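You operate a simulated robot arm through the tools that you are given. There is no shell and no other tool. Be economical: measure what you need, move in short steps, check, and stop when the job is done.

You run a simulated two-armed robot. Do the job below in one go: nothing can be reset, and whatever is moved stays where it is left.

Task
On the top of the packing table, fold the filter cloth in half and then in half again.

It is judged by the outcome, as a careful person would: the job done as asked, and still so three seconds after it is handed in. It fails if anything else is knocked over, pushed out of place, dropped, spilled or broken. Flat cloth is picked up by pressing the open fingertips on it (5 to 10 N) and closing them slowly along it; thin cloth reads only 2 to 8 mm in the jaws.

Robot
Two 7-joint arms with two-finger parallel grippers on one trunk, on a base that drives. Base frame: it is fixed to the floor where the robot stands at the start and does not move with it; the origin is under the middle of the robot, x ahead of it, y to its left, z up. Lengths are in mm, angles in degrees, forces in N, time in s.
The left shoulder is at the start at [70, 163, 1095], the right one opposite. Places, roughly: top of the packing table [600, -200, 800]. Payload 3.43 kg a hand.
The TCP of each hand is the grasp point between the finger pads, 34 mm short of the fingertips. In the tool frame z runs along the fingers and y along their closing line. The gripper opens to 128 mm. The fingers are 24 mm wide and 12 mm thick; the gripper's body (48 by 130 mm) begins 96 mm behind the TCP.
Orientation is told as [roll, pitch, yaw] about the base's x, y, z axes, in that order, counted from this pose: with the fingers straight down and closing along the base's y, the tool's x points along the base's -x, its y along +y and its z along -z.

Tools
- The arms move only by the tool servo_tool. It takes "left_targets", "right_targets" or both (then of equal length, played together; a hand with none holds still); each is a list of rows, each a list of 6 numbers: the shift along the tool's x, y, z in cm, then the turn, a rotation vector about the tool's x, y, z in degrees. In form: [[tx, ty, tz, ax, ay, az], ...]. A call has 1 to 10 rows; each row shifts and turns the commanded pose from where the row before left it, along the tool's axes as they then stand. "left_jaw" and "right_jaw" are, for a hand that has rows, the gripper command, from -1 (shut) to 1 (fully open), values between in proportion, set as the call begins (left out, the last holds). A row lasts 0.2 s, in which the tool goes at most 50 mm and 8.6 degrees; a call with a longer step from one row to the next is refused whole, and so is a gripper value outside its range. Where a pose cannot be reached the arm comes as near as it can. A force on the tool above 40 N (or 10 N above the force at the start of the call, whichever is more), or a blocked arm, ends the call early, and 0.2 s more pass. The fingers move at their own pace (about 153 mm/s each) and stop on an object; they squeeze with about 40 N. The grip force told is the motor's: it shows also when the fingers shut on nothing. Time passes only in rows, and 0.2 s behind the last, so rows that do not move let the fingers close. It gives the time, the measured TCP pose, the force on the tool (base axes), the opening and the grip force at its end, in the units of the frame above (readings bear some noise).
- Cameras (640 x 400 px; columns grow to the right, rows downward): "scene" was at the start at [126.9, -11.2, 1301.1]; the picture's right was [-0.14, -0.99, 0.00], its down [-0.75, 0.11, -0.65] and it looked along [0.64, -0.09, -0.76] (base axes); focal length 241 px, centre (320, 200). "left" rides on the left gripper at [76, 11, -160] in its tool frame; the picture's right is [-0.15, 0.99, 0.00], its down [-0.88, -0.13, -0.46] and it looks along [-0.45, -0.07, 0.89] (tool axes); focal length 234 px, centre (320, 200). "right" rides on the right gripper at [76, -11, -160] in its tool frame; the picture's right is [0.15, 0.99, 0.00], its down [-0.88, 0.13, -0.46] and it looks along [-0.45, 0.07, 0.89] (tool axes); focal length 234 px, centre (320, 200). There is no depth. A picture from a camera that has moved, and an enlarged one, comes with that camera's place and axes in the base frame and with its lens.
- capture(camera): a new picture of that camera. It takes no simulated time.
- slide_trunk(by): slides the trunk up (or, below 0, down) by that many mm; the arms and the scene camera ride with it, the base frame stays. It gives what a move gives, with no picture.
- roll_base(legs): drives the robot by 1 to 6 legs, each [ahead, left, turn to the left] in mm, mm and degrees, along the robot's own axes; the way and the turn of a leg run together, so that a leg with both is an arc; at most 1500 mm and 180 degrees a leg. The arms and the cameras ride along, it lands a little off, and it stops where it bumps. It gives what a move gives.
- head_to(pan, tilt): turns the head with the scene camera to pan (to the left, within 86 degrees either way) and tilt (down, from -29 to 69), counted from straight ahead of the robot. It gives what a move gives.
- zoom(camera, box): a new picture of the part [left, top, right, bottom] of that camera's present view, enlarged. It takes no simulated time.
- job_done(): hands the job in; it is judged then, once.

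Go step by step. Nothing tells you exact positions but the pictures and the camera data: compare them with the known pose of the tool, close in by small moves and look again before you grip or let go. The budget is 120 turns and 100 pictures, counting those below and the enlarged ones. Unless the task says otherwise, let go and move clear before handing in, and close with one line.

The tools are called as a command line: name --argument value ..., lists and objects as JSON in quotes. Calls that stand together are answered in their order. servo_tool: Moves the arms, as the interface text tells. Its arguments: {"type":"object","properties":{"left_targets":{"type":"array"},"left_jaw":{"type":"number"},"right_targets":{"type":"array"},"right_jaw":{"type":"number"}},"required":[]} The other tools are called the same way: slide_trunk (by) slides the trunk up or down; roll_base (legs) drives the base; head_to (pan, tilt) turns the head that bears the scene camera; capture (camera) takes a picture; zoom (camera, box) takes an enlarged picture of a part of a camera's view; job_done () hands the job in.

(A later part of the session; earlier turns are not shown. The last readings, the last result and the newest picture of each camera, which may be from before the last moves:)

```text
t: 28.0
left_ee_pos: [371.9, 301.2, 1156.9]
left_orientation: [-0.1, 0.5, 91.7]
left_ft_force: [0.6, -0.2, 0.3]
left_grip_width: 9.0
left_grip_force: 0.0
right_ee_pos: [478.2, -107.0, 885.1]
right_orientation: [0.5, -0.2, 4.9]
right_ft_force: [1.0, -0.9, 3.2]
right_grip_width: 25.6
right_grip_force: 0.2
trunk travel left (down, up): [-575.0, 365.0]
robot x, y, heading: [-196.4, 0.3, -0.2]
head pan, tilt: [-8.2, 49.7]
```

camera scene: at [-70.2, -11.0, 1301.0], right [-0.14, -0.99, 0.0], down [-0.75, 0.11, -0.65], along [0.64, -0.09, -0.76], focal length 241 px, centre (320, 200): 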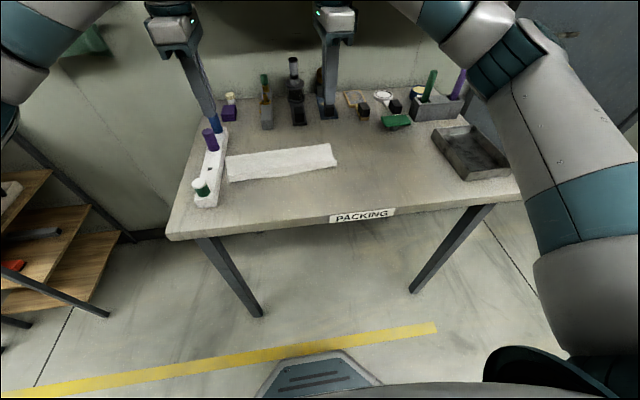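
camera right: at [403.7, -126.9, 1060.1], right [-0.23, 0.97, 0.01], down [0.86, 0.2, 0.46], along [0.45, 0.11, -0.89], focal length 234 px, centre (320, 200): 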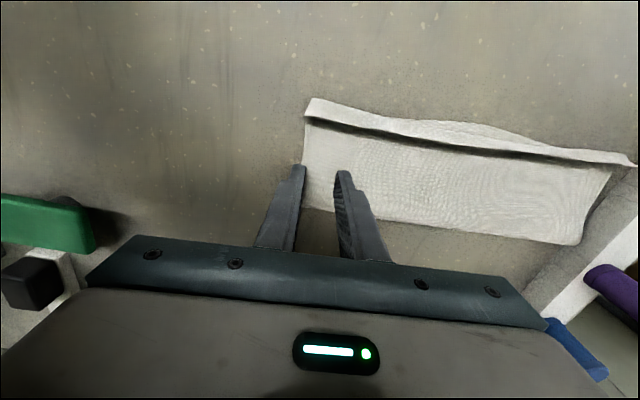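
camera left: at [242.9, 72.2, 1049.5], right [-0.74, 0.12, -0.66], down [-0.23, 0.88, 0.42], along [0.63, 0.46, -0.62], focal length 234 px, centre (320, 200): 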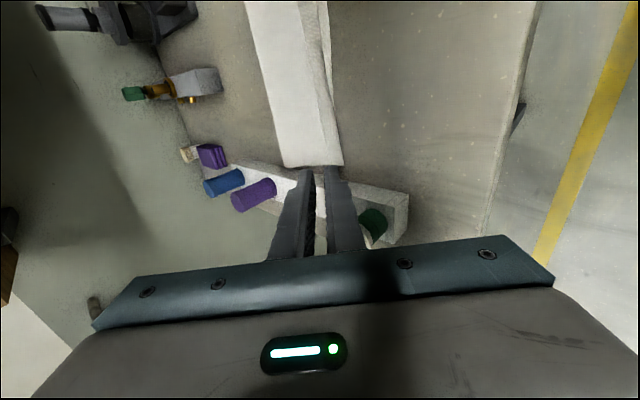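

servo_tool --right_targets '[[0, 0, 0.06, 0, 0, 0], [0, 0, 0, 0, 0, 0]]'

servo_tool --right_targets '[[0, 0, 0, 0, 0, 0], [0, 0, 0, 0, 0, 0]]' --right_jaw -0.68

servo_tool --right_targets '[[0, 0, 0, 0, 0, 0], [0, 0, 0, 0, 0, 0]]' --right_jaw -0.76

servo_tool --right_targets '[[0, 0, 0, 0, 0, 0], [0, 0, 0, 0, 0, 0]]' --right_jaw -0.84

servo_tool --right_targets '[[0, 0, 0, 0, 0, 0], [0, 0, 0, 0, 0, 0]]' --right_jaw -0.92

servo_tool --right_targets '[[0, 0, 0, 0, 0, 0], [0, 0, 0, 0, 0, 0], [0, 0, 0, 0, 0, 0]]' --right_jaw -1

capture --camera "right"

```text
t: 28.6
left_ee_pos: [371.1, 300.6, 1157.5]
left_orientation: [-0.1, 0.5, 91.7]
left_ft_force: [0.0, -1.0, -0.1]
left_grip_width: 9.1
left_grip_force: 0.1
right_ee_pos: [478.2, -106.7, 886.4]
right_orientation: [0.5, -0.2, 5.0]
right_ft_force: [1.3, -0.6, 4.3]
right_grip_width: 25.7
right_grip_force: 0.2
trunk travel left (down, up): [-575.0, 365.0]
robot x, y, heading: [-199.0, -2.6, 0.3]
head pan, tilt: [-8.2, 49.7]
```

```text
t: 29.2
left_ee_pos: [371.2, 300.9, 1157.1]
left_orientation: [-0.1, 0.5, 91.6]
left_ft_force: [0.1, -0.5, 0.3]
left_grip_width: 8.8
left_grip_force: 0.1
right_ee_pos: [478.7, -106.6, 886.4]
right_orientation: [0.5, -0.3, 4.9]
right_ft_force: [0.0, 1.2, 7.0]
right_grip_width: 19.8
right_grip_force: 0.0
trunk travel left (down, up): [-575.0, 365.0]
robot x, y, heading: [-201.3, 3.6, -0.1]
head pan, tilt: [-8.2, 49.7]
```

```text
t: 29.8
left_ee_pos: [371.6, 301.3, 1156.6]
left_orientation: [-0.1, 0.5, 91.7]
left_ft_force: [0.8, 0.1, -0.2]
left_grip_width: 9.0
left_grip_force: 0.0
right_ee_pos: [477.4, -106.6, 886.6]
right_orientation: [0.4, -0.2, 5.0]
right_ft_force: [0.0, 1.2, 8.1]
right_grip_width: 14.7
right_grip_force: 0.0
trunk travel left (down, up): [-575.0, 365.0]
robot x, y, heading: [-193.6, 0.6, -0.1]
head pan, tilt: [-8.2, 49.7]
```

```text
t: 30.4
left_ee_pos: [370.6, 301.2, 1156.1]
left_orientation: [0.0, 0.5, 91.7]
left_ft_force: [0.0, -0.2, 0.1]
left_grip_width: 8.9
left_grip_force: 0.1
right_ee_pos: [478.7, -106.6, 886.4]
right_orientation: [0.4, -0.2, 4.9]
right_ft_force: [0.6, 0.8, 6.0]
right_grip_width: 9.2
right_grip_force: 0.0
trunk travel left (down, up): [-575.0, 365.0]
robot x, y, heading: [-199.8, 0.1, 0.2]
head pan, tilt: [-8.2, 49.7]
```

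```text
t: 31.0
left_ee_pos: [371.4, 301.2, 1156.0]
left_orientation: [-0.1, 0.4, 91.7]
left_ft_force: [-0.5, 0.1, -0.8]
left_grip_width: 9.1
left_grip_force: 0.0
right_ee_pos: [478.7, -107.9, 887.4]
right_orientation: [0.4, -0.4, 4.9]
right_ft_force: [1.2, 0.5, 6.7]
right_grip_width: 4.3
right_grip_force: 0.0
trunk travel left (down, up): [-575.0, 365.0]
robot x, y, heading: [-198.2, -0.9, 0.2]
head pan, tilt: [-8.2, 49.7]
```

```text
t: 31.8
left_ee_pos: [370.8, 300.3, 1158.0]
left_orientation: [-0.1, 0.5, 91.8]
left_ft_force: [0.6, -0.1, -0.4]
left_grip_width: 8.9
left_grip_force: 0.1
right_ee_pos: [477.7, -107.8, 886.7]
right_orientation: [0.4, -0.2, 4.9]
right_ft_force: [0.1, -1.1, 6.8]
right_grip_width: 2.2
right_grip_force: 37.0
trunk travel left (down, up): [-575.0, 365.0]
robot x, y, heading: [-198.7, -0.2, 0.3]
head pan, tilt: [-8.2, 49.7]
```

```text
67 pictures are left
camera right: at [403.6, -126.7, 1045.2], right [-0.23, 0.97, 0.01], down [0.87, 0.2, 0.46], along [0.45, 0.11, -0.89], focal length 234 px, centre (320, 200)
```

right: 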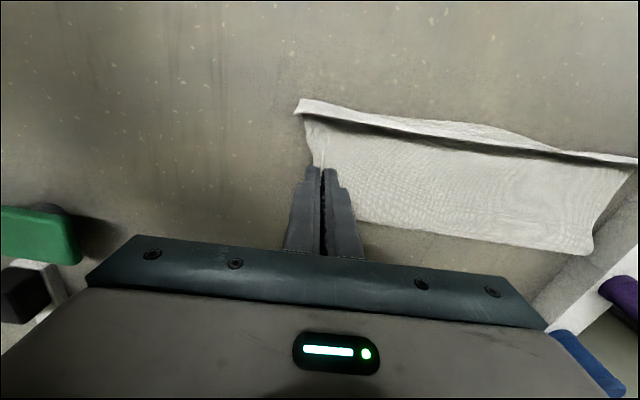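

The grip reads 2.2 mm, so it may hold only the top layer. I lift 15 mm to see which layers come up.

servo_tool --right_targets '[[0, 0, -0.75, 0, 0, 0], [0, 0, -0.75, 0, 0, 0], [0, 0, 0, 0, 0, 0]]'

zoom --camera "scene" --box '[270, 110, 370, 172]'

zoom --camera "right" --box '[240, 70, 440, 270]'

```text
t: 32.6
left_ee_pos: [372.3, 301.8, 1156.1]
left_orientation: [-0.2, 0.5, 91.7]
left_ft_force: [0.2, 0.4, 0.0]
left_grip_width: 9.5
left_grip_force: 0.1
right_ee_pos: [480.6, -108.3, 900.5]
right_orientation: [0.5, -0.2, 4.9]
right_ft_force: [-0.4, 0.7, -0.2]
right_grip_width: 1.9
right_grip_force: 37.3
trunk travel left (down, up): [-575.0, 365.0]
robot x, y, heading: [-195.8, -2.0, 0.0]
head pan, tilt: [-8.2, 49.7]
```

```text
6.40 times, centred on (320, 141) of scene
camera zoom: at [-70.5, -11.1, 1301.1], right [-0.14, -0.99, 0.0], down [-0.75, 0.11, -0.65], along [0.64, -0.09, -0.76], focal length 1543 px, centre (320, 578)
```

zoom: 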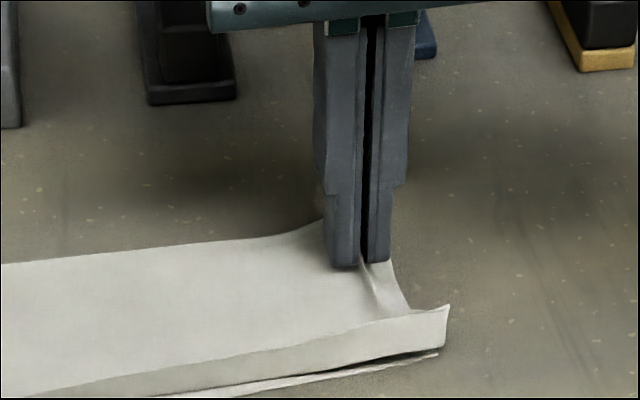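

```text
2.00 times, centred on (340, 170) of right
camera zoom: at [404.8, -126.9, 1059.3], right [-0.23, 0.97, 0.01], down [0.87, 0.2, 0.46], along [0.44, 0.11, -0.89], focal length 468 px, centre (280, 260)
```

zoom: 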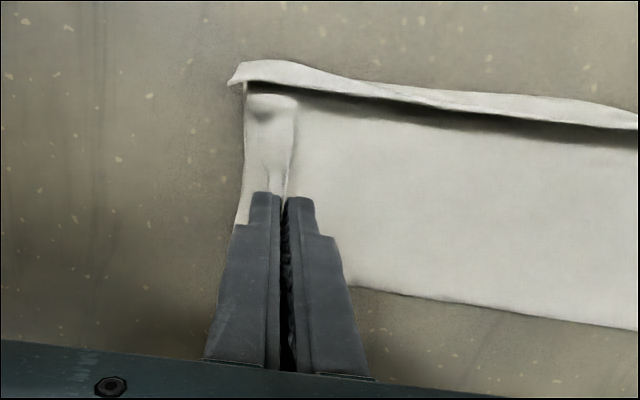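

At least the top layer is held. I lift 30 mm more to judge whether the bottom layer comes too.

servo_tool --right_targets '[[0, 0, -1, 0, 0, 0], [0, 0, -1, 0, 0, 0], [0, 0, -1, 0, 0, 0], [0, 0, 0, 0, 0, 0]]'

zoom --camera "scene" --box '[220, 100, 360, 187]'

zoom --camera "right" --box '[240, 70, 440, 270]'

```text
t: 33.6
left_ee_pos: [372.7, 301.9, 1156.6]
left_orientation: [-0.1, 0.6, 91.6]
left_ft_force: [1.0, 0.6, -0.9]
left_grip_width: 8.9
left_grip_force: 0.0
right_ee_pos: [479.5, -106.5, 930.8]
right_orientation: [0.4, -0.1, 4.9]
right_ft_force: [0.0, -0.1, -1.1]
right_grip_width: 2.1
right_grip_force: 37.4
trunk travel left (down, up): [-575.0, 365.0]
robot x, y, heading: [-201.4, -1.1, 0.1]
head pan, tilt: [-8.2, 49.7]
```

```text
4.57 times, centred on (290, 144) of scene
camera zoom: at [-70.7, -11.2, 1301.1], right [-0.14, -0.99, 0.0], down [-0.75, 0.11, -0.65], along [0.64, -0.09, -0.76], focal length 1102 px, centre (457, 458)
```

zoom: 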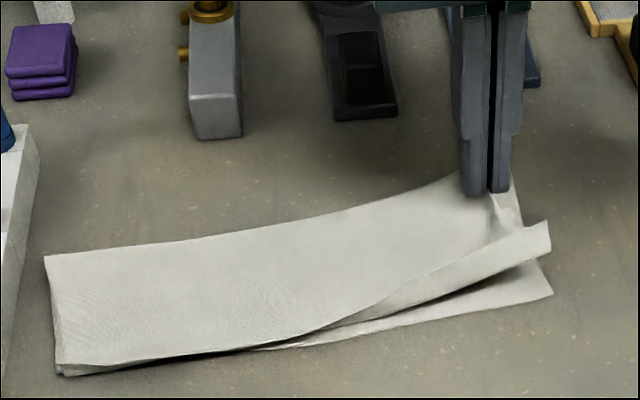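

```text
2.00 times, centred on (340, 170) of right
camera zoom: at [404.8, -126.9, 1089.4], right [-0.23, 0.97, 0.01], down [0.87, 0.2, 0.46], along [0.44, 0.11, -0.89], focal length 468 px, centre (280, 260)
```

zoom: 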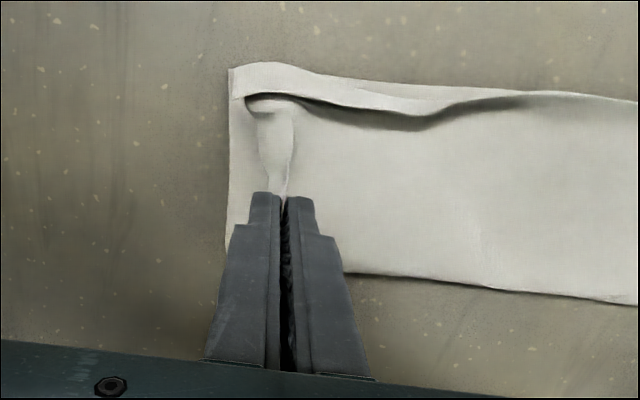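

Only the top layer came up, so pressing from above won't take both. I lay it back down and release it. Then I'll try sweeping the edge in with the outer finger set on the table just outside it.

servo_tool --right_targets '[[0, 0, 1.4, 0, 0, 0], [0, 0, 1.4, 0, 0, 0], [0, 0, 1.2, 0, 0, 0], [0, 0, 0, 0, 0, 0]]'

servo_tool --right_targets '[[0, 0, 0, 0, 0, 0], [0, 0, 0, 0, 0, 0], [0, 0, -1, 0, 0, 0], [0, 0, -1.5, 0, 0, 0], [0, 0, 0, 0, 0, 0]]' --right_jaw -0.5

capture --camera "right"

zoom --camera "scene" --box '[220, 100, 360, 187]'

```text
t: 34.6
left_ee_pos: [372.7, 300.9, 1156.7]
left_orientation: [-0.1, 0.5, 91.8]
left_ft_force: [-0.9, -0.7, 0.1]
left_grip_width: 9.1
left_grip_force: 0.1
right_ee_pos: [479.2, -107.2, 890.5]
right_orientation: [0.5, -0.2, 4.9]
right_ft_force: [0.6, 0.7, 0.4]
right_grip_width: 2.5
right_grip_force: 37.0
trunk travel left (down, up): [-575.0, 365.0]
robot x, y, heading: [-195.6, -0.7, 0.2]
head pan, tilt: [-8.2, 49.7]
```

```text
t: 35.8
left_ee_pos: [372.0, 300.7, 1156.1]
left_orientation: [0.0, 0.5, 91.7]
left_ft_force: [-0.1, -0.4, 0.3]
left_grip_width: 8.8
left_grip_force: 0.0
right_ee_pos: [480.0, -108.2, 914.8]
right_orientation: [0.5, -0.2, 4.8]
right_ft_force: [0.0, 0.1, -1.2]
right_grip_width: 32.0
right_grip_force: 0.1
trunk travel left (down, up): [-575.0, 365.0]
robot x, y, heading: [-195.6, -1.1, 0.0]
head pan, tilt: [-8.2, 49.7]
```

```text
62 pictures are left
camera right: at [405.4, -127.5, 1073.5], right [-0.23, 0.97, 0.01], down [0.87, 0.2, 0.46], along [0.44, 0.11, -0.89], focal length 234 px, centre (320, 200)
```

right: 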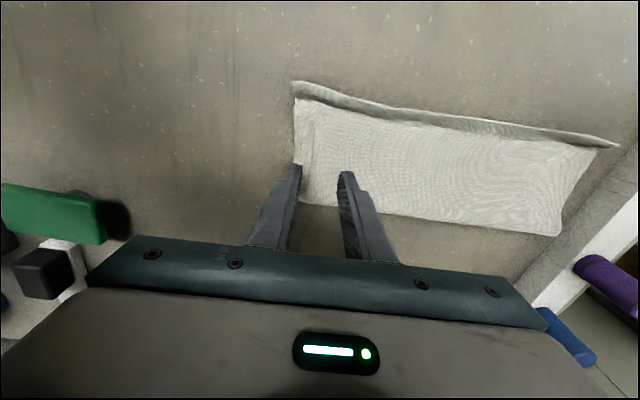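

```text
4.57 times, centred on (290, 144) of scene
camera zoom: at [-70.6, -11.2, 1301.1], right [-0.14, -0.99, 0.0], down [-0.75, 0.11, -0.65], along [0.64, -0.09, -0.76], focal length 1102 px, centre (457, 458)
```

zoom: 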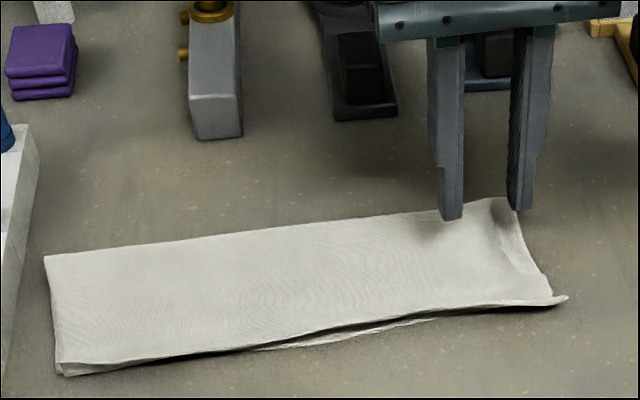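

The layers are back in place. Now I open to 40 mm, shift outward, and tilt 5° so the outer finger meets the table just outside the edge.

servo_tool --right_targets '[[0, -1.1, 0, -5, 0, 0], [0, 0, 1.0, 0, 0, 0], [0, 0, 1.0, 0, 0, 0], [0, 0, 0, 0, 0, 0]]' --right_jaw -0.375

zoom --camera "right" --box '[240, 70, 440, 270]'

zoom --camera "scene" --box '[270, 110, 370, 172]'

```text
t: 36.8
left_ee_pos: [372.2, 301.1, 1156.7]
left_orientation: [-0.2, 0.4, 91.6]
left_ft_force: [0.2, 0.1, 0.3]
left_grip_width: 9.3
left_grip_force: 0.1
right_ee_pos: [479.5, -116.8, 896.3]
right_orientation: [5.4, -0.1, 4.9]
right_ft_force: [0.1, 0.0, -0.2]
right_grip_width: 39.8
right_grip_force: 0.0
trunk travel left (down, up): [-575.0, 365.0]
robot x, y, heading: [-195.9, 1.6, -0.2]
head pan, tilt: [-8.2, 49.7]
```

```text
2.00 times, centred on (340, 170) of right
camera zoom: at [406.7, -150.1, 1053.3], right [-0.23, 0.97, 0.09], down [0.87, 0.16, 0.47], along [0.44, 0.19, -0.88], focal length 468 px, centre (280, 260)
```

zoom: 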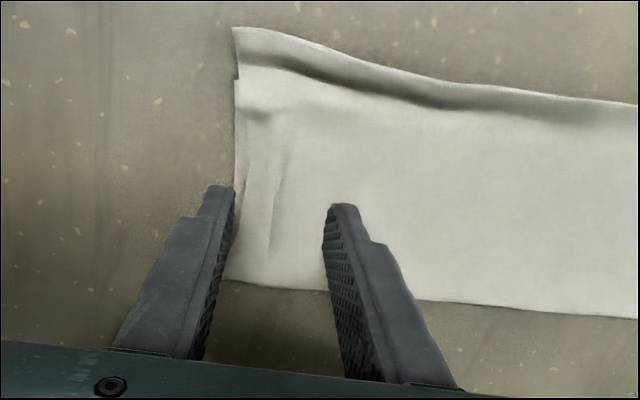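

```text
6.40 times, centred on (320, 141) of scene
camera zoom: at [-70.9, -11.1, 1301.1], right [-0.14, -0.99, 0.0], down [-0.75, 0.11, -0.65], along [0.64, -0.09, -0.76], focal length 1543 px, centre (320, 578)
```

zoom: 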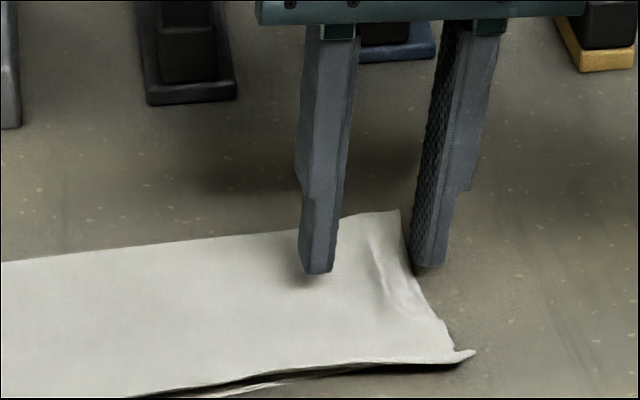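

The outer finger is right by the edge. I shift 3 mm further out and go down to the table.

servo_tool --right_targets '[[0, -0.3, 0.4, 0, 0, 0], [0, 0, 0.3, 0, 0, 0], [0, 0, 0, 0, 0, 0]]'

servo_tool --right_targets '[[0, 0, 0.15, 0, 0, 0], [0, 0, 0, 0, 0, 0]]'

```text
t: 37.6
left_ee_pos: [371.1, 301.8, 1156.9]
left_orientation: [0.0, 0.5, 91.7]
left_ft_force: [-0.2, 0.9, 0.3]
left_grip_width: 9.1
left_grip_force: 0.1
right_ee_pos: [480.2, -118.5, 888.9]
right_orientation: [5.4, -0.2, 4.9]
right_ft_force: [0.3, -0.6, -0.1]
right_grip_width: 40.0
right_grip_force: 0.1
trunk travel left (down, up): [-575.0, 365.0]
robot x, y, heading: [-195.6, -1.5, 0.3]
head pan, tilt: [-8.2, 49.7]
```

```text
t: 38.2
left_ee_pos: [372.7, 301.1, 1156.6]
left_orientation: [0.0, 0.5, 91.7]
left_ft_force: [-0.6, -1.1, 0.2]
left_grip_width: 8.9
left_grip_force: 0.0
right_ee_pos: [480.1, -119.6, 888.0]
right_orientation: [5.5, -0.2, 4.9]
right_ft_force: [0.3, -0.3, 0.5]
right_grip_width: 39.5
right_grip_force: 0.1
trunk travel left (down, up): [-575.0, 365.0]
robot x, y, heading: [-200.5, 2.2, -0.1]
head pan, tilt: [-8.2, 49.7]
```

servo_tool --right_targets '[[0, 0, 0.15, 0, 0, 0], [0, 0, 0, 0, 0, 0]]'

servo_tool --right_targets '[[0, 0, 0.08, 0, 0, 0], [0, 0, 0, 0, 0, 0]]'

```text
t: 38.8
left_ee_pos: [372.2, 301.5, 1156.8]
left_orientation: [-0.1, 0.5, 91.7]
left_ft_force: [0.0, -0.3, 1.0]
left_grip_width: 9.1
left_grip_force: 0.0
right_ee_pos: [479.0, -117.2, 886.2]
right_orientation: [5.5, -0.3, 4.9]
right_ft_force: [1.7, -0.8, 9.1]
right_grip_width: 39.9
right_grip_force: 0.1
trunk travel left (down, up): [-575.0, 365.0]
robot x, y, heading: [-196.1, 1.0, 0.3]
head pan, tilt: [-8.2, 49.7]
```

```text
t: 39.4
left_ee_pos: [371.2, 302.0, 1157.5]
left_orientation: [-0.2, 0.5, 91.7]
left_ft_force: [-0.3, -0.7, 0.1]
left_grip_width: 9.2
left_grip_force: 0.0
right_ee_pos: [479.8, -118.3, 887.5]
right_orientation: [5.6, -0.3, 4.9]
right_ft_force: [4.4, -1.6, 18.4]
right_grip_width: 40.1
right_grip_force: 0.3
trunk travel left (down, up): [-575.0, 365.0]
robot x, y, heading: [-198.2, -0.5, -0.0]
head pan, tilt: [-8.2, 49.7]
```

Outer finger is firmly on the table. I close in steps while following down slightly, as the tilt lifts the outer tip on closing.

servo_tool --right_targets '[[0, 0, -0.04, 0, 0, 0], [0, 0, 0, 0, 0, 0]]' --right_jaw -0.48

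servo_tool --right_targets '[[0, 0, 0.02, 0, 0, 0], [0, 0, 0, 0, 0, 0]]' --right_jaw -0.58

servo_tool --right_targets '[[0, 0, 0.03, 0, 0, 0], [0, 0, 0, 0, 0, 0]]' --right_jaw -0.68

zoom --camera "right" --box '[240, 70, 440, 270]'

```text
t: 40.0
left_ee_pos: [370.4, 299.9, 1157.6]
left_orientation: [-0.1, 0.5, 91.7]
left_ft_force: [0.0, -0.5, -0.9]
left_grip_width: 9.1
left_grip_force: 0.1
right_ee_pos: [478.4, -118.7, 885.4]
right_orientation: [5.4, -0.3, 4.8]
right_ft_force: [1.8, -4.6, 18.6]
right_grip_width: 34.8
right_grip_force: 1.1
trunk travel left (down, up): [-575.0, 365.0]
robot x, y, heading: [-197.7, -1.2, 0.1]
head pan, tilt: [-8.2, 49.7]
```

```text
t: 40.6
left_ee_pos: [370.7, 301.8, 1158.0]
left_orientation: [-0.2, 0.6, 91.7]
left_ft_force: [-0.1, 0.2, 0.1]
left_grip_width: 9.1
left_grip_force: 0.1
right_ee_pos: [478.1, -117.5, 886.8]
right_orientation: [5.4, -0.3, 4.8]
right_ft_force: [-0.3, -3.8, 17.7]
right_grip_width: 28.5
right_grip_force: 1.3
trunk travel left (down, up): [-575.0, 365.0]
robot x, y, heading: [-196.1, 2.2, 0.1]
head pan, tilt: [-8.2, 49.7]
```

```text
t: 41.2
left_ee_pos: [370.8, 302.7, 1157.0]
left_orientation: [-0.1, 0.6, 91.6]
left_ft_force: [0.3, -0.2, 0.3]
left_grip_width: 9.0
left_grip_force: 0.0
right_ee_pos: [478.3, -116.6, 885.4]
right_orientation: [5.5, -0.2, 5.0]
right_ft_force: [-2.0, 4.1, 11.0]
right_grip_width: 17.3
right_grip_force: 0.1
trunk travel left (down, up): [-575.0, 365.0]
robot x, y, heading: [-197.2, -2.0, -0.1]
head pan, tilt: [-8.2, 49.7]
```

```text
2.00 times, centred on (340, 170) of right
camera zoom: at [405.3, -150.3, 1042.9], right [-0.23, 0.97, 0.09], down [0.87, 0.16, 0.47], along [0.44, 0.19, -0.88], focal length 468 px, centre (280, 260)
```

zoom: 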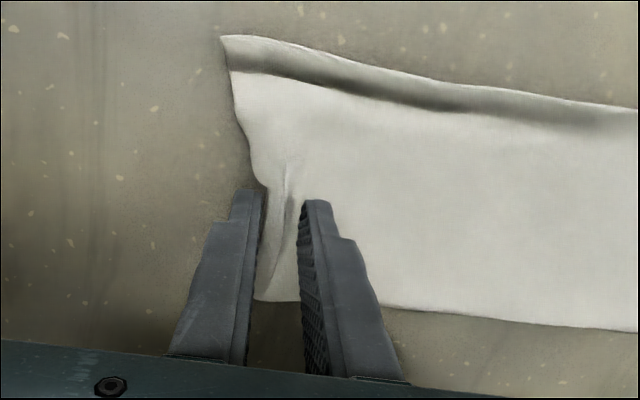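

The outer finger is sweeping the end in, and no layer is left outside it. I continue closing.

servo_tool --right_targets '[[0, 0, 0.03, 0, 0, 0], [0, 0, 0, 0, 0, 0]]' --right_jaw -0.78

servo_tool --right_targets '[[0, 0, 0.03, 0, 0, 0], [0, 0, 0, 0, 0, 0]]' --right_jaw -0.88

servo_tool --right_targets '[[0, 0, 0, 0, 0, 0], [0, 0, 0, 0, 0, 0], [0, 0, 0, 0, 0, 0]]' --right_jaw -1

servo_tool --right_targets '[[0, 0, -1, 0, 0, 0], [0, 0, -1, 0, 0, 0], [0, 0, -1, 0, 0, 0], [0, 0, 0, 0, 0, 0]]'

zoom --camera "right" --box '[240, 70, 440, 270]'

zoom --camera "scene" --box '[220, 100, 360, 187]'

```text
t: 41.8
left_ee_pos: [371.2, 300.6, 1157.3]
left_orientation: [-0.1, 0.6, 91.7]
left_ft_force: [-0.7, 0.4, -0.1]
left_grip_width: 9.0
left_grip_force: 0.1
right_ee_pos: [479.1, -118.8, 886.2]
right_orientation: [5.4, -0.2, 4.8]
right_ft_force: [-1.5, 2.3, 10.9]
right_grip_width: 12.3
right_grip_force: 0.0
trunk travel left (down, up): [-575.0, 365.0]
robot x, y, heading: [-200.1, -2.3, -0.1]
head pan, tilt: [-8.2, 49.7]
```

```text
t: 42.4
left_ee_pos: [370.2, 301.2, 1158.1]
left_orientation: [-0.2, 0.5, 91.6]
left_ft_force: [0.5, 0.1, -0.1]
left_grip_width: 9.0
left_grip_force: 0.0
right_ee_pos: [480.2, -118.9, 885.1]
right_orientation: [5.3, -0.3, 4.9]
right_ft_force: [0.4, -2.4, 13.2]
right_grip_width: 10.0
right_grip_force: 1.8
trunk travel left (down, up): [-575.0, 365.0]
robot x, y, heading: [-199.5, 0.6, 0.2]
head pan, tilt: [-8.2, 49.7]
```

```text
t: 43.2
left_ee_pos: [371.5, 301.1, 1157.5]
left_orientation: [-0.2, 0.7, 91.8]
left_ft_force: [-0.1, -0.1, 0.0]
left_grip_width: 9.1
left_grip_force: 0.1
right_ee_pos: [479.8, -116.6, 886.1]
right_orientation: [5.5, -0.2, 4.9]
right_ft_force: [4.0, 2.3, 17.4]
right_grip_width: 2.9
right_grip_force: 38.1
trunk travel left (down, up): [-575.0, 365.0]
robot x, y, heading: [-194.2, 0.6, 0.3]
head pan, tilt: [-8.2, 49.7]
```

```text
t: 44.2
left_ee_pos: [372.2, 301.3, 1156.5]
left_orientation: [-0.1, 0.6, 91.6]
left_ft_force: [0.5, -0.6, 0.0]
left_grip_width: 8.8
left_grip_force: 0.0
right_ee_pos: [481.4, -120.2, 913.8]
right_orientation: [5.4, -0.1, 4.9]
right_ft_force: [-0.1, 0.2, 0.4]
right_grip_width: 3.2
right_grip_force: 37.3
trunk travel left (down, up): [-575.0, 365.0]
robot x, y, heading: [-198.8, 2.8, 0.1]
head pan, tilt: [-8.2, 49.7]
```

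```text
2.00 times, centred on (340, 170) of right
camera zoom: at [406.7, -153.8, 1070.8], right [-0.23, 0.97, 0.09], down [0.87, 0.16, 0.47], along [0.44, 0.19, -0.88], focal length 468 px, centre (280, 260)
```

zoom: 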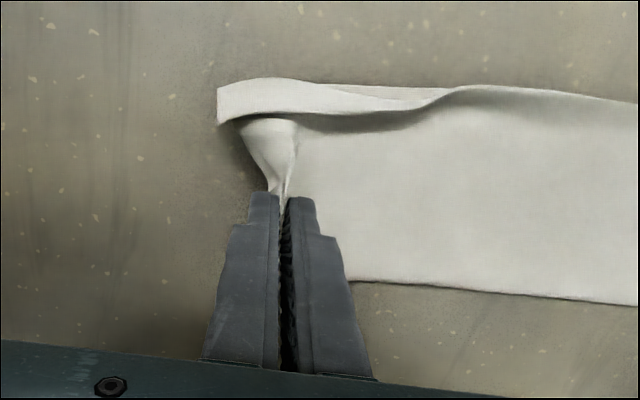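

```text
4.57 times, centred on (290, 144) of scene
camera zoom: at [-70.9, -11.1, 1301.1], right [-0.14, -0.99, 0.0], down [-0.75, 0.11, -0.65], along [0.64, -0.09, -0.76], focal length 1102 px, centre (457, 458)
```

zoom: 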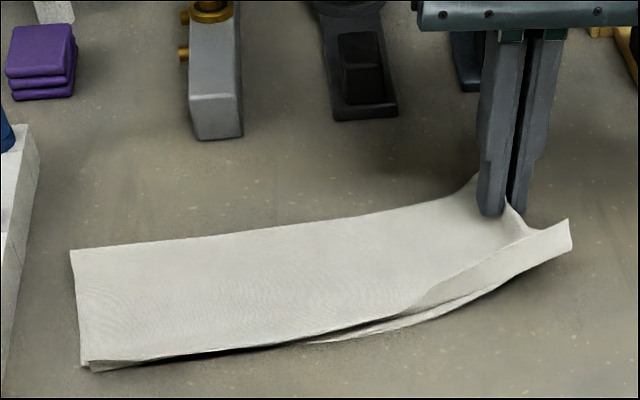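

Grip width is now 3.2 mm and the lower layer rises as well, so both layers are held at the right end. I drag the strip 80 mm to the right, away from the rack.

servo_tool --right_targets '[[0, -1.6, -0.15, 0, 0, 0], [0, -1.6, -0.15, 0, 0, 0], [0, -1.6, -0.15, 0, 0, 0], [0, -1.6, -0.15, 0, 0, 0], [0, -1.6, -0.15, 0, 0, 0], [0, 0, 0, 0, 0, 0]]'

capture --camera "right"

zoom --camera "scene" --box '[200, 90, 400, 215]'

```text
t: 45.6
left_ee_pos: [372.4, 300.4, 1156.2]
left_orientation: [-0.2, 0.5, 91.6]
left_ft_force: [-1.0, 0.3, -0.4]
left_grip_width: 9.2
left_grip_force: 0.1
right_ee_pos: [487.2, -201.2, 914.0]
right_orientation: [5.4, 0.0, 4.9]
right_ft_force: [-1.6, -0.3, 0.3]
right_grip_width: 3.1
right_grip_force: 37.2
trunk travel left (down, up): [-575.0, 365.0]
robot x, y, heading: [-201.8, 0.8, -0.0]
head pan, tilt: [-8.2, 49.7]
```

```text
55 pictures are left
camera right: at [413.4, -234.9, 1070.8], right [-0.23, 0.97, 0.09], down [0.87, 0.16, 0.47], along [0.44, 0.19, -0.88], focal length 234 px, centre (320, 200)
```

right: 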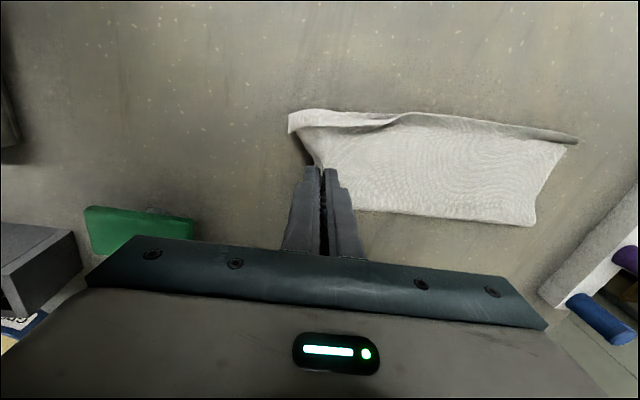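

```text
3.20 times, centred on (300, 152) of scene
camera zoom: at [-70.7, -10.8, 1301.1], right [-0.14, -0.99, 0.0], down [-0.75, 0.11, -0.65], along [0.64, -0.09, -0.76], focal length 772 px, centre (384, 352)
```

zoom: 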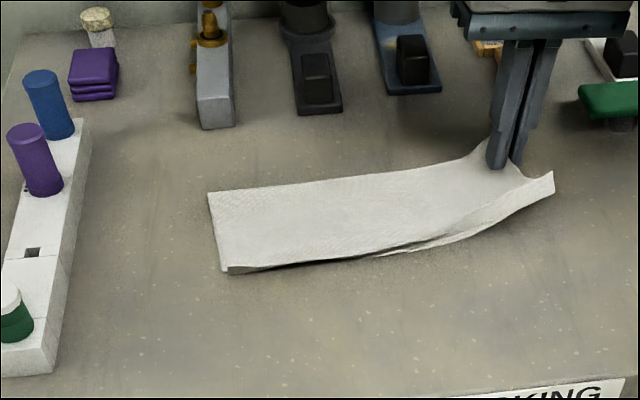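

Both layers are held and the strip is now well clear, with its left edge around y≈64. I carry the right end up and over toward the left on an arc, tilting the fingers gradually; this is the first half.

servo_tool --right_targets '[[0, 0.77, -1.49, 2, 0, 0], [0, 0.77, -1.49, 2, 0, 0], [0, 1.15, -1.22, 2, 0, 0], [0, 1.15, -1.22, 2, 0, 0], [0, 1.58, -1.06, 2, 0, 0], [0, 1.58, -1.06, 2, 0, 0], [0, 1.82, -0.55, 2, 0, 0], [0, 1.82, -0.55, 2, 0, 0], [0, 1.84, -0.32, 2, 0, 0], [0, 1.84, -0.32, 2, 0, 0]]'

zoom --camera "scene" --box '[200, 70, 400, 195]'

```text
t: 47.8
left_ee_pos: [371.9, 301.1, 1156.3]
left_orientation: [-0.1, 0.5, 91.7]
left_ft_force: [0.4, 0.6, 0.3]
left_grip_width: 8.9
left_grip_force: 0.1
right_ee_pos: [473.4, -57.1, 995.4]
right_orientation: [-14.6, -0.1, 4.9]
right_ft_force: [-0.5, 0.7, 0.0]
right_grip_width: 3.2
right_grip_force: 37.6
trunk travel left (down, up): [-575.0, 365.0]
robot x, y, heading: [-196.4, 2.6, 0.1]
head pan, tilt: [-8.2, 49.7]
```

```text
3.20 times, centred on (300, 132) of scene
camera zoom: at [-70.8, -9.9, 1301.1], right [-0.14, -0.99, 0.0], down [-0.75, 0.11, -0.65], along [0.64, -0.09, -0.76], focal length 772 px, centre (384, 416)
```

zoom: 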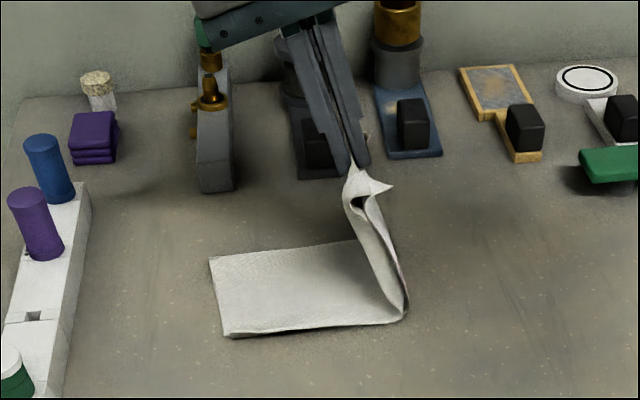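

Both layers are lifted and folding nicely. I continue with the second half of the arc.

servo_tool --right_targets '[[0, 1.93, 0.05, 2, 0, 0], [0, 1.93, 0.05, 2, 0, 0], [0, 1.81, 0.33, 2, 0, 0], [0, 1.81, 0.33, 2, 0, 0], [0, 1.71, 0.58, 2, 0, 0], [0, 1.71, 0.58, 2, 0, 0], [0, 1.37, 0.6, 2, 0, 0], [0, 1.37, 0.6, 2, 0, 0], [0, 0.5, 0.26, 2, 0, 0], [0, 0.0, 0.0, 2, 0, 0]]'

zoom --camera "scene" --box '[200, 70, 400, 195]'

capture --camera "right"

```text
t: 50.0
left_ee_pos: [372.5, 301.9, 1156.4]
left_orientation: [0.0, 0.4, 91.6]
left_ft_force: [-0.2, 0.3, -1.3]
left_grip_width: 9.3
left_grip_force: 0.2
right_ee_pos: [465.8, 58.8, 911.3]
right_orientation: [-34.7, -0.1, 4.8]
right_ft_force: [0.1, -0.3, 0.4]
right_grip_width: 2.7
right_grip_force: 37.0
trunk travel left (down, up): [-575.0, 365.0]
robot x, y, heading: [-197.0, 0.6, 0.1]
head pan, tilt: [-8.2, 49.7]
```

```text
3.20 times, centred on (300, 132) of scene
camera zoom: at [-70.9, -10.6, 1301.1], right [-0.14, -0.99, 0.0], down [-0.75, 0.11, -0.65], along [0.64, -0.09, -0.76], focal length 772 px, centre (384, 416)
```

zoom: 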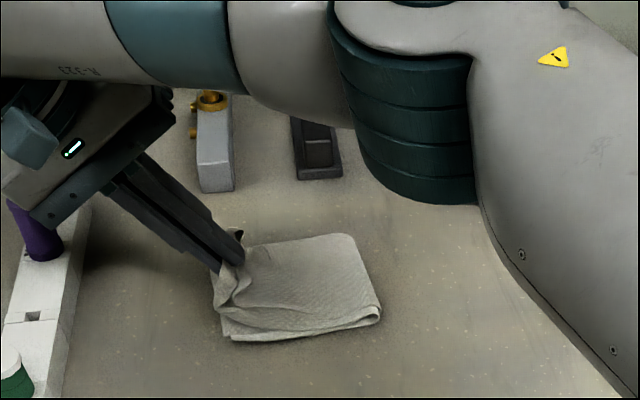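

```text
51 pictures are left
camera right: at [382.8, 133.4, 1048.9], right [-0.21, 0.8, -0.56], down [0.85, 0.44, 0.3], along [0.49, -0.41, -0.77], focal length 234 px, centre (320, 200)
```

right: 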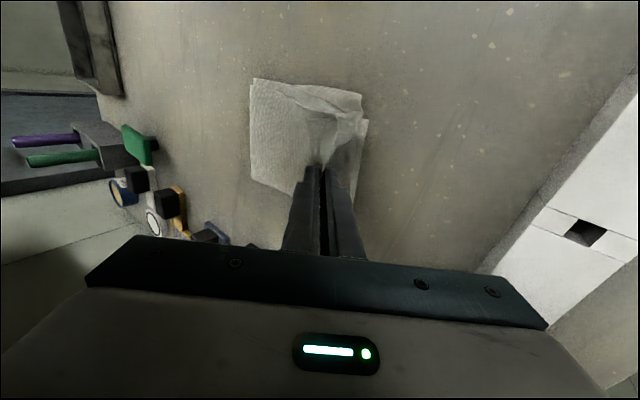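

The second fold is nearly down, with all layers stacked. I lower the last ~14 mm, slightly leftward, keeping clear of the purple bottle.

servo_tool --right_targets '[[0, 0.4, 0.29, 0, 0, 0], [0, 0.4, 0.29, 0, 0, 0], [0, 0.4, 0.28, 0, 0, 0], [0, 0, 0, 0, 0, 0]]'

zoom --camera "right" --box '[220, 60, 420, 260]'

zoom --camera "scene" --box '[200, 90, 340, 178]'

```text
t: 51.0
left_ee_pos: [370.7, 301.3, 1156.8]
left_orientation: [-0.1, 0.6, 91.7]
left_ft_force: [-0.7, -0.2, 0.3]
left_grip_width: 9.2
left_grip_force: 0.0
right_ee_pos: [464.1, 63.7, 897.6]
right_orientation: [-34.6, -0.2, 5.0]
right_ft_force: [0.0, 0.2, -0.1]
right_grip_width: 3.3
right_grip_force: 37.5
trunk travel left (down, up): [-575.0, 365.0]
robot x, y, heading: [-197.8, -0.9, -0.1]
head pan, tilt: [-8.2, 49.7]
```

```text
2.00 times, centred on (320, 160) of right
camera zoom: at [381.7, 138.1, 1035.3], right [-0.21, 0.8, -0.56], down [0.85, 0.44, 0.3], along [0.49, -0.41, -0.77], focal length 468 px, centre (320, 280)
```

zoom: 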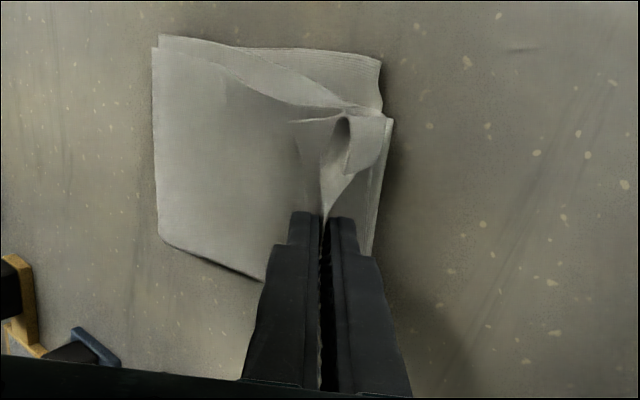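

```text
4.55 times, centred on (270, 134) of scene
camera zoom: at [-70.8, -11.0, 1301.1], right [-0.14, -0.99, 0.0], down [-0.75, 0.11, -0.65], along [0.64, -0.09, -0.76], focal length 1096 px, centre (547, 500)
```

zoom: 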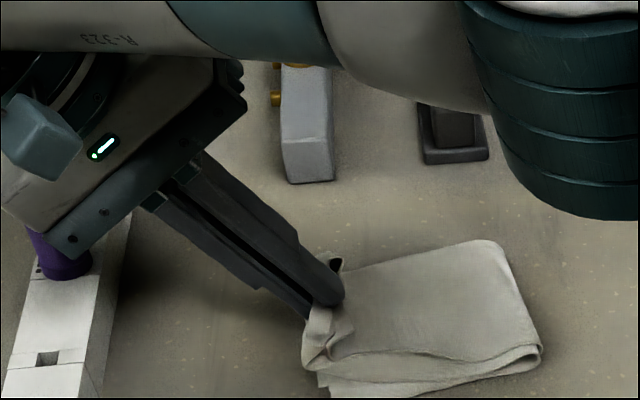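

The stack looks good and the gripper body clears the bottle. I open to release and withdraw along the finger axis.

servo_tool --right_targets '[[0, 0, 0, 0, 0, 0], [0, 0, 0, 0, 0, 0], [0, 0, 0, 0, 0, 0]]' --right_jaw -0.8

servo_tool --right_targets '[[0, 0, -0.6, 0, 0, 0], [0, 0, -0.6, 0, 0, 0], [0, 0, -0.8, 0, 0, 0], [0, 0, -1, 0, 0, 0], [0, 0, -1.5, 0, 0, 0], [0, 0, -2, 0, 0, 0], [0, 0, -2, 0, 0, 0]]'

zoom --camera "right" --box '[220, 60, 420, 260]'

zoom --camera "scene" --box '[200, 90, 340, 178]'

```text
t: 51.8
left_ee_pos: [372.8, 299.9, 1156.8]
left_orientation: [-0.1, 0.5, 91.7]
left_ft_force: [-1.2, -0.6, 0.5]
left_grip_width: 9.0
left_grip_force: 0.0
right_ee_pos: [463.7, 63.4, 897.8]
right_orientation: [-34.7, 0.0, 4.9]
right_ft_force: [-0.2, 0.8, -0.8]
right_grip_width: 12.8
right_grip_force: 0.1
trunk travel left (down, up): [-575.0, 365.0]
robot x, y, heading: [-197.7, -0.4, -0.0]
head pan, tilt: [-8.2, 49.7]
```

```text
t: 53.4
left_ee_pos: [371.8, 302.0, 1156.4]
left_orientation: [-0.1, 0.5, 91.6]
left_ft_force: [-1.1, -0.3, 0.7]
left_grip_width: 8.9
left_grip_force: 0.1
right_ee_pos: [453.4, 103.6, 966.6]
right_orientation: [-34.3, -0.2, 4.9]
right_ft_force: [0.3, -0.1, 0.4]
right_grip_width: 12.9
right_grip_force: 0.1
right hand out of reach, approached as far as the arm can: row 7
trunk travel left (down, up): [-575.0, 365.0]
robot x, y, heading: [-200.3, 1.3, 0.1]
head pan, tilt: [-8.2, 49.7]
```

```text
2.00 times, centred on (320, 160) of right
camera zoom: at [370.2, 177.5, 1104.6], right [-0.21, 0.8, -0.56], down [0.84, 0.44, 0.31], along [0.49, -0.41, -0.77], focal length 468 px, centre (320, 280)
```

zoom: 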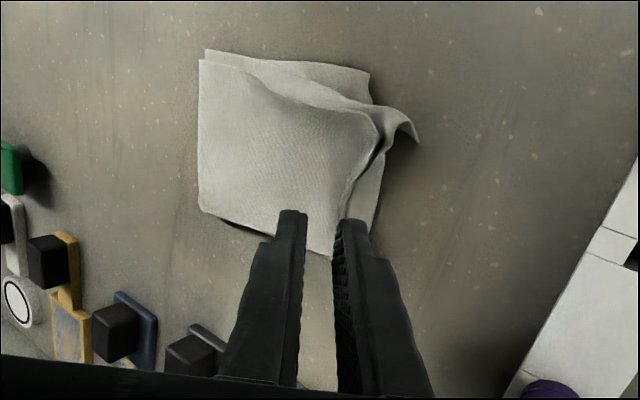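

```text
4.55 times, centred on (270, 134) of scene
camera zoom: at [-71.4, -11.4, 1301.2], right [-0.14, -0.99, 0.0], down [-0.75, 0.11, -0.65], along [0.64, -0.09, -0.76], focal length 1096 px, centre (547, 500)
```

zoom: 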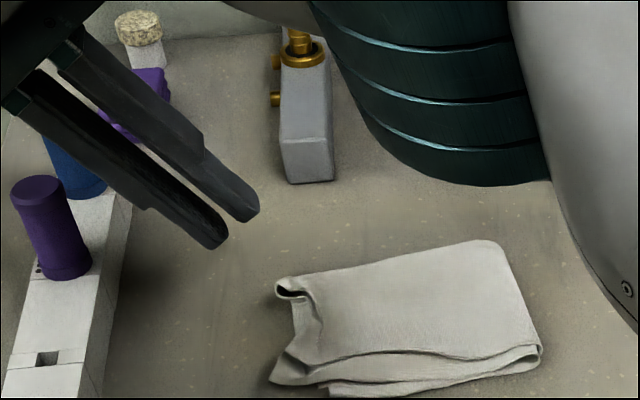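

The release left the stack in place, with the left edge slightly curled. I lift the hand clear and level it to look at the whole result.

servo_tool --right_targets '[[0, -2.65, -1.2, 0, 0, 0], [0, -2.65, -1.2, 0, 0, 0], [0, -2.65, -1.2, 0, 0, 0], [0, -2.65, -1.2, 0, 0, 0], [0, 0, 0, -7, 0, 0], [0, 0, 0, -7, 0, 0], [0, 0, 0, -7, 0, 0], [0, 0, 0, -7, 0, 0], [0, 0, 0, -6.5, 0, 0], [0, 0, 0, 0, 0, 0]]'

zoom --camera "right" --box '[240, 60, 500, 220]'

zoom --camera "scene" --box '[220, 110, 340, 185]'

```text
t: 55.6
left_ee_pos: [372.9, 302.0, 1157.1]
left_orientation: [-0.1, 0.6, 91.6]
left_ft_force: [-0.5, -0.8, 0.4]
left_grip_width: 8.6
left_grip_force: 0.0
right_ee_pos: [458.2, 43.8, 1066.7]
right_orientation: [0.0, -0.2, 4.9]
right_ft_force: [-0.3, 0.7, -0.2]
right_grip_width: 12.8
right_grip_force: 0.0
trunk travel left (down, up): [-575.0, 365.0]
robot x, y, heading: [-196.8, 1.3, 0.0]
head pan, tilt: [-8.2, 49.7]
```

```text
2.46 times, centred on (370, 140) of right
camera zoom: at [384.3, 25.7, 1225.9], right [-0.23, 0.97, 0.0], down [0.86, 0.2, 0.46], along [0.45, 0.1, -0.89], focal length 576 px, centre (197, 348)
```

zoom: 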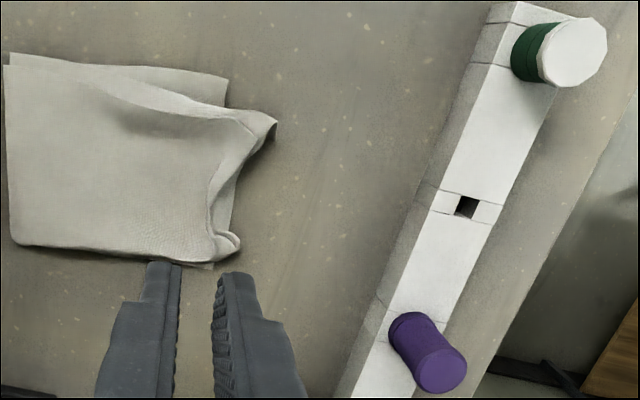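

```text
5.33 times, centred on (280, 148) of scene
camera zoom: at [-71.0, -10.2, 1301.2], right [-0.14, -0.99, 0.0], down [-0.75, 0.11, -0.65], along [0.64, -0.09, -0.76], focal length 1286 px, centre (533, 480)
```

zoom: 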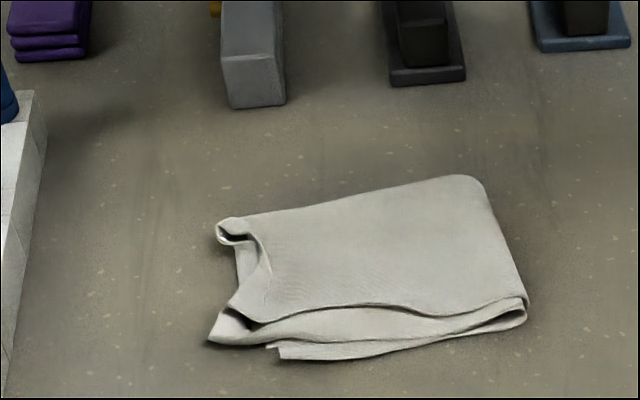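

The cloth is folded in four, but the top sheets lag about 15 mm from the near edge and the left edge is slightly curled. I'll smooth it with light strokes of the closed fingertips, first approaching above (468,15).

servo_tool --right_targets '[[-0.19, -0.75, 4.0, 0, 0, 0], [-0.19, -0.75, 4.0, 0, 0, 0], [-0.19, -0.75, 4.0, 0, 0, 0], [-0.19, -0.75, 4.0, 0, 0, 0], [0, 0, 0, 0, 0, 0]]' --right_jaw -1

servo_tool --right_targets '[[0, 0, 0.6, 0, 0, 0], [0, 0, 0.3, 0, 0, 0], [0, 0, 0, 0, 0, 0]]'

zoom --camera "right" --box '[190, 60, 450, 260]'

```text
t: 56.8
left_ee_pos: [372.5, 301.0, 1157.7]
left_orientation: [-0.1, 0.5, 91.7]
left_ft_force: [0.6, 0.0, 0.4]
left_grip_width: 9.0
left_grip_force: 0.0
right_ee_pos: [470.4, 13.9, 908.0]
right_orientation: [-0.1, -0.2, 4.9]
right_ft_force: [-0.1, 0.6, -0.2]
right_grip_width: 0.3
right_grip_force: 32.9
trunk travel left (down, up): [-575.0, 365.0]
robot x, y, heading: [-196.2, -2.0, -0.1]
head pan, tilt: [-8.2, 49.7]
```

```text
t: 57.6
left_ee_pos: [373.0, 300.4, 1156.9]
left_orientation: [-0.1, 0.5, 91.7]
left_ft_force: [0.6, 0.3, 0.3]
left_grip_width: 9.0
left_grip_force: 0.0
right_ee_pos: [470.4, 13.9, 898.4]
right_orientation: [0.0, -0.3, 4.9]
right_ft_force: [-0.1, 0.1, 0.3]
right_grip_width: 0.1
right_grip_force: 33.8
trunk travel left (down, up): [-575.0, 365.0]
robot x, y, heading: [-197.5, -1.0, 0.1]
head pan, tilt: [-8.2, 49.7]
```

```text
2.00 times, centred on (320, 160) of right
camera zoom: at [396.2, -4.2, 1057.2], right [-0.23, 0.97, 0.0], down [0.86, 0.21, 0.46], along [0.45, 0.1, -0.89], focal length 468 px, centre (320, 280)
```

zoom: 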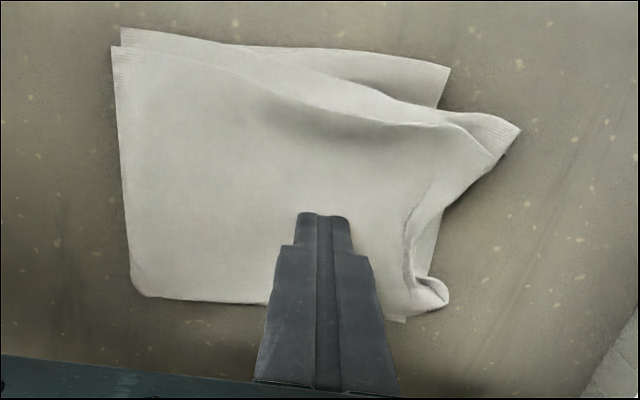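

This close view shows the upper half skewed: its near-left corner sits about (411,84) while the lower one is near (395,47). I'll regrip the overhanging corner and shift it into line, so first I lift and move over it.

servo_tool --right_targets '[[0, 0, -2.0, 0, 0, 0], [2.36, 3.42, 0, 0, 0, 0], [2.36, 3.42, 0, 0, 0, 0], [0, 0, 0, 5, 0, 0], [0, 0, 1.5, 0, 0, 0], [0, 0, 0, 0, 0, 0]]' --right_jaw -0.55

zoom --camera "right" --box '[190, 60, 450, 260]'

zoom --camera "scene" --box '[220, 110, 340, 185]'

```text
t: 59.0
left_ee_pos: [372.0, 302.5, 1157.0]
left_orientation: [-0.1, 0.5, 91.7]
left_ft_force: [-0.2, -0.3, 0.1]
left_grip_width: 8.8
left_grip_force: 0.1
right_ee_pos: [416.4, 77.2, 904.1]
right_orientation: [-5.1, -0.2, 4.9]
right_ft_force: [-0.4, -0.4, -0.2]
right_grip_width: 28.6
right_grip_force: 0.1
trunk travel left (down, up): [-575.0, 365.0]
robot x, y, heading: [-198.7, 5.8, 0.1]
head pan, tilt: [-8.2, 49.7]
```

```text
2.00 times, centred on (320, 160) of right
camera zoom: at [340.7, 73.7, 1062.7], right [-0.23, 0.97, -0.09], down [0.86, 0.24, 0.45], along [0.45, 0.03, -0.89], focal length 468 px, centre (320, 280)
```

zoom: 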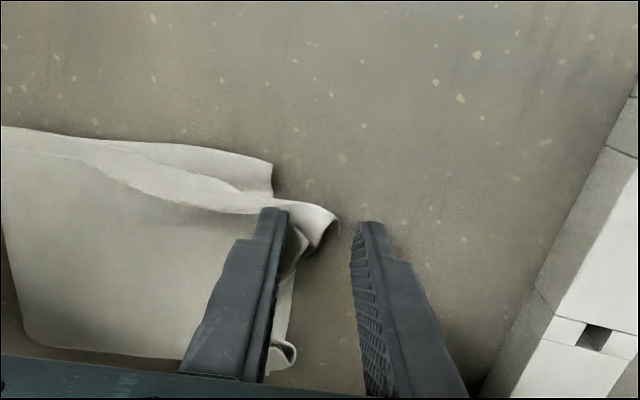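

```text
5.33 times, centred on (280, 148) of scene
camera zoom: at [-71.2, -10.7, 1301.2], right [-0.14, -0.99, 0.0], down [-0.75, 0.11, -0.65], along [0.64, -0.09, -0.76], focal length 1286 px, centre (533, 480)
```

zoom: 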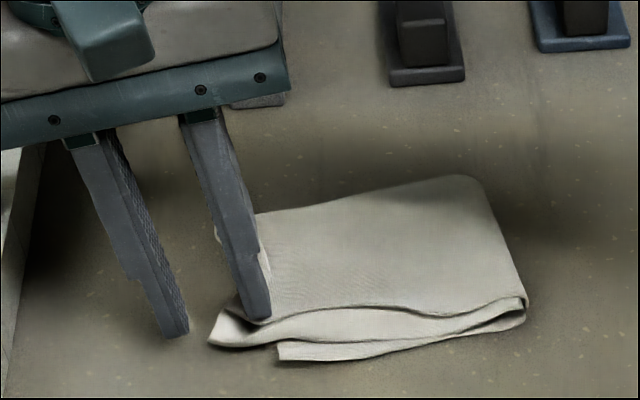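

The overhanging corner lies between the fingers. I lower and close, sweeping from outside.

servo_tool --right_targets '[[0, 0, 0.8, 0, 0, 0], [0, 0, 0.7, 0, 0, 0], [0, 0, 0, 0, 0, 0]]'

servo_tool --right_targets '[[0, 0, 0.15, 0, 0, 0], [0, 0, 0, 0, 0, 0]]'

```text
t: 59.8
left_ee_pos: [371.8, 300.5, 1156.9]
left_orientation: [-0.1, 0.5, 91.7]
left_ft_force: [0.9, 0.2, 0.7]
left_grip_width: 9.2
left_grip_force: 0.0
right_ee_pos: [416.6, 76.6, 887.7]
right_orientation: [-5.2, -0.2, 4.9]
right_ft_force: [-0.3, 0.5, 1.5]
right_grip_width: 29.0
right_grip_force: 0.2
trunk travel left (down, up): [-575.0, 365.0]
robot x, y, heading: [-197.1, -2.6, 0.2]
head pan, tilt: [-8.2, 49.7]
```

```text
t: 60.4
left_ee_pos: [371.7, 300.8, 1157.2]
left_orientation: [-0.1, 0.5, 91.6]
left_ft_force: [0.5, -0.2, 0.2]
left_grip_width: 9.0
left_grip_force: 0.0
right_ee_pos: [416.4, 75.3, 886.2]
right_orientation: [-5.1, -0.1, 4.9]
right_ft_force: [0.8, 0.4, 4.1]
right_grip_width: 29.1
right_grip_force: 0.3
trunk travel left (down, up): [-575.0, 365.0]
robot x, y, heading: [-195.9, -2.7, -0.3]
head pan, tilt: [-8.2, 49.7]
```

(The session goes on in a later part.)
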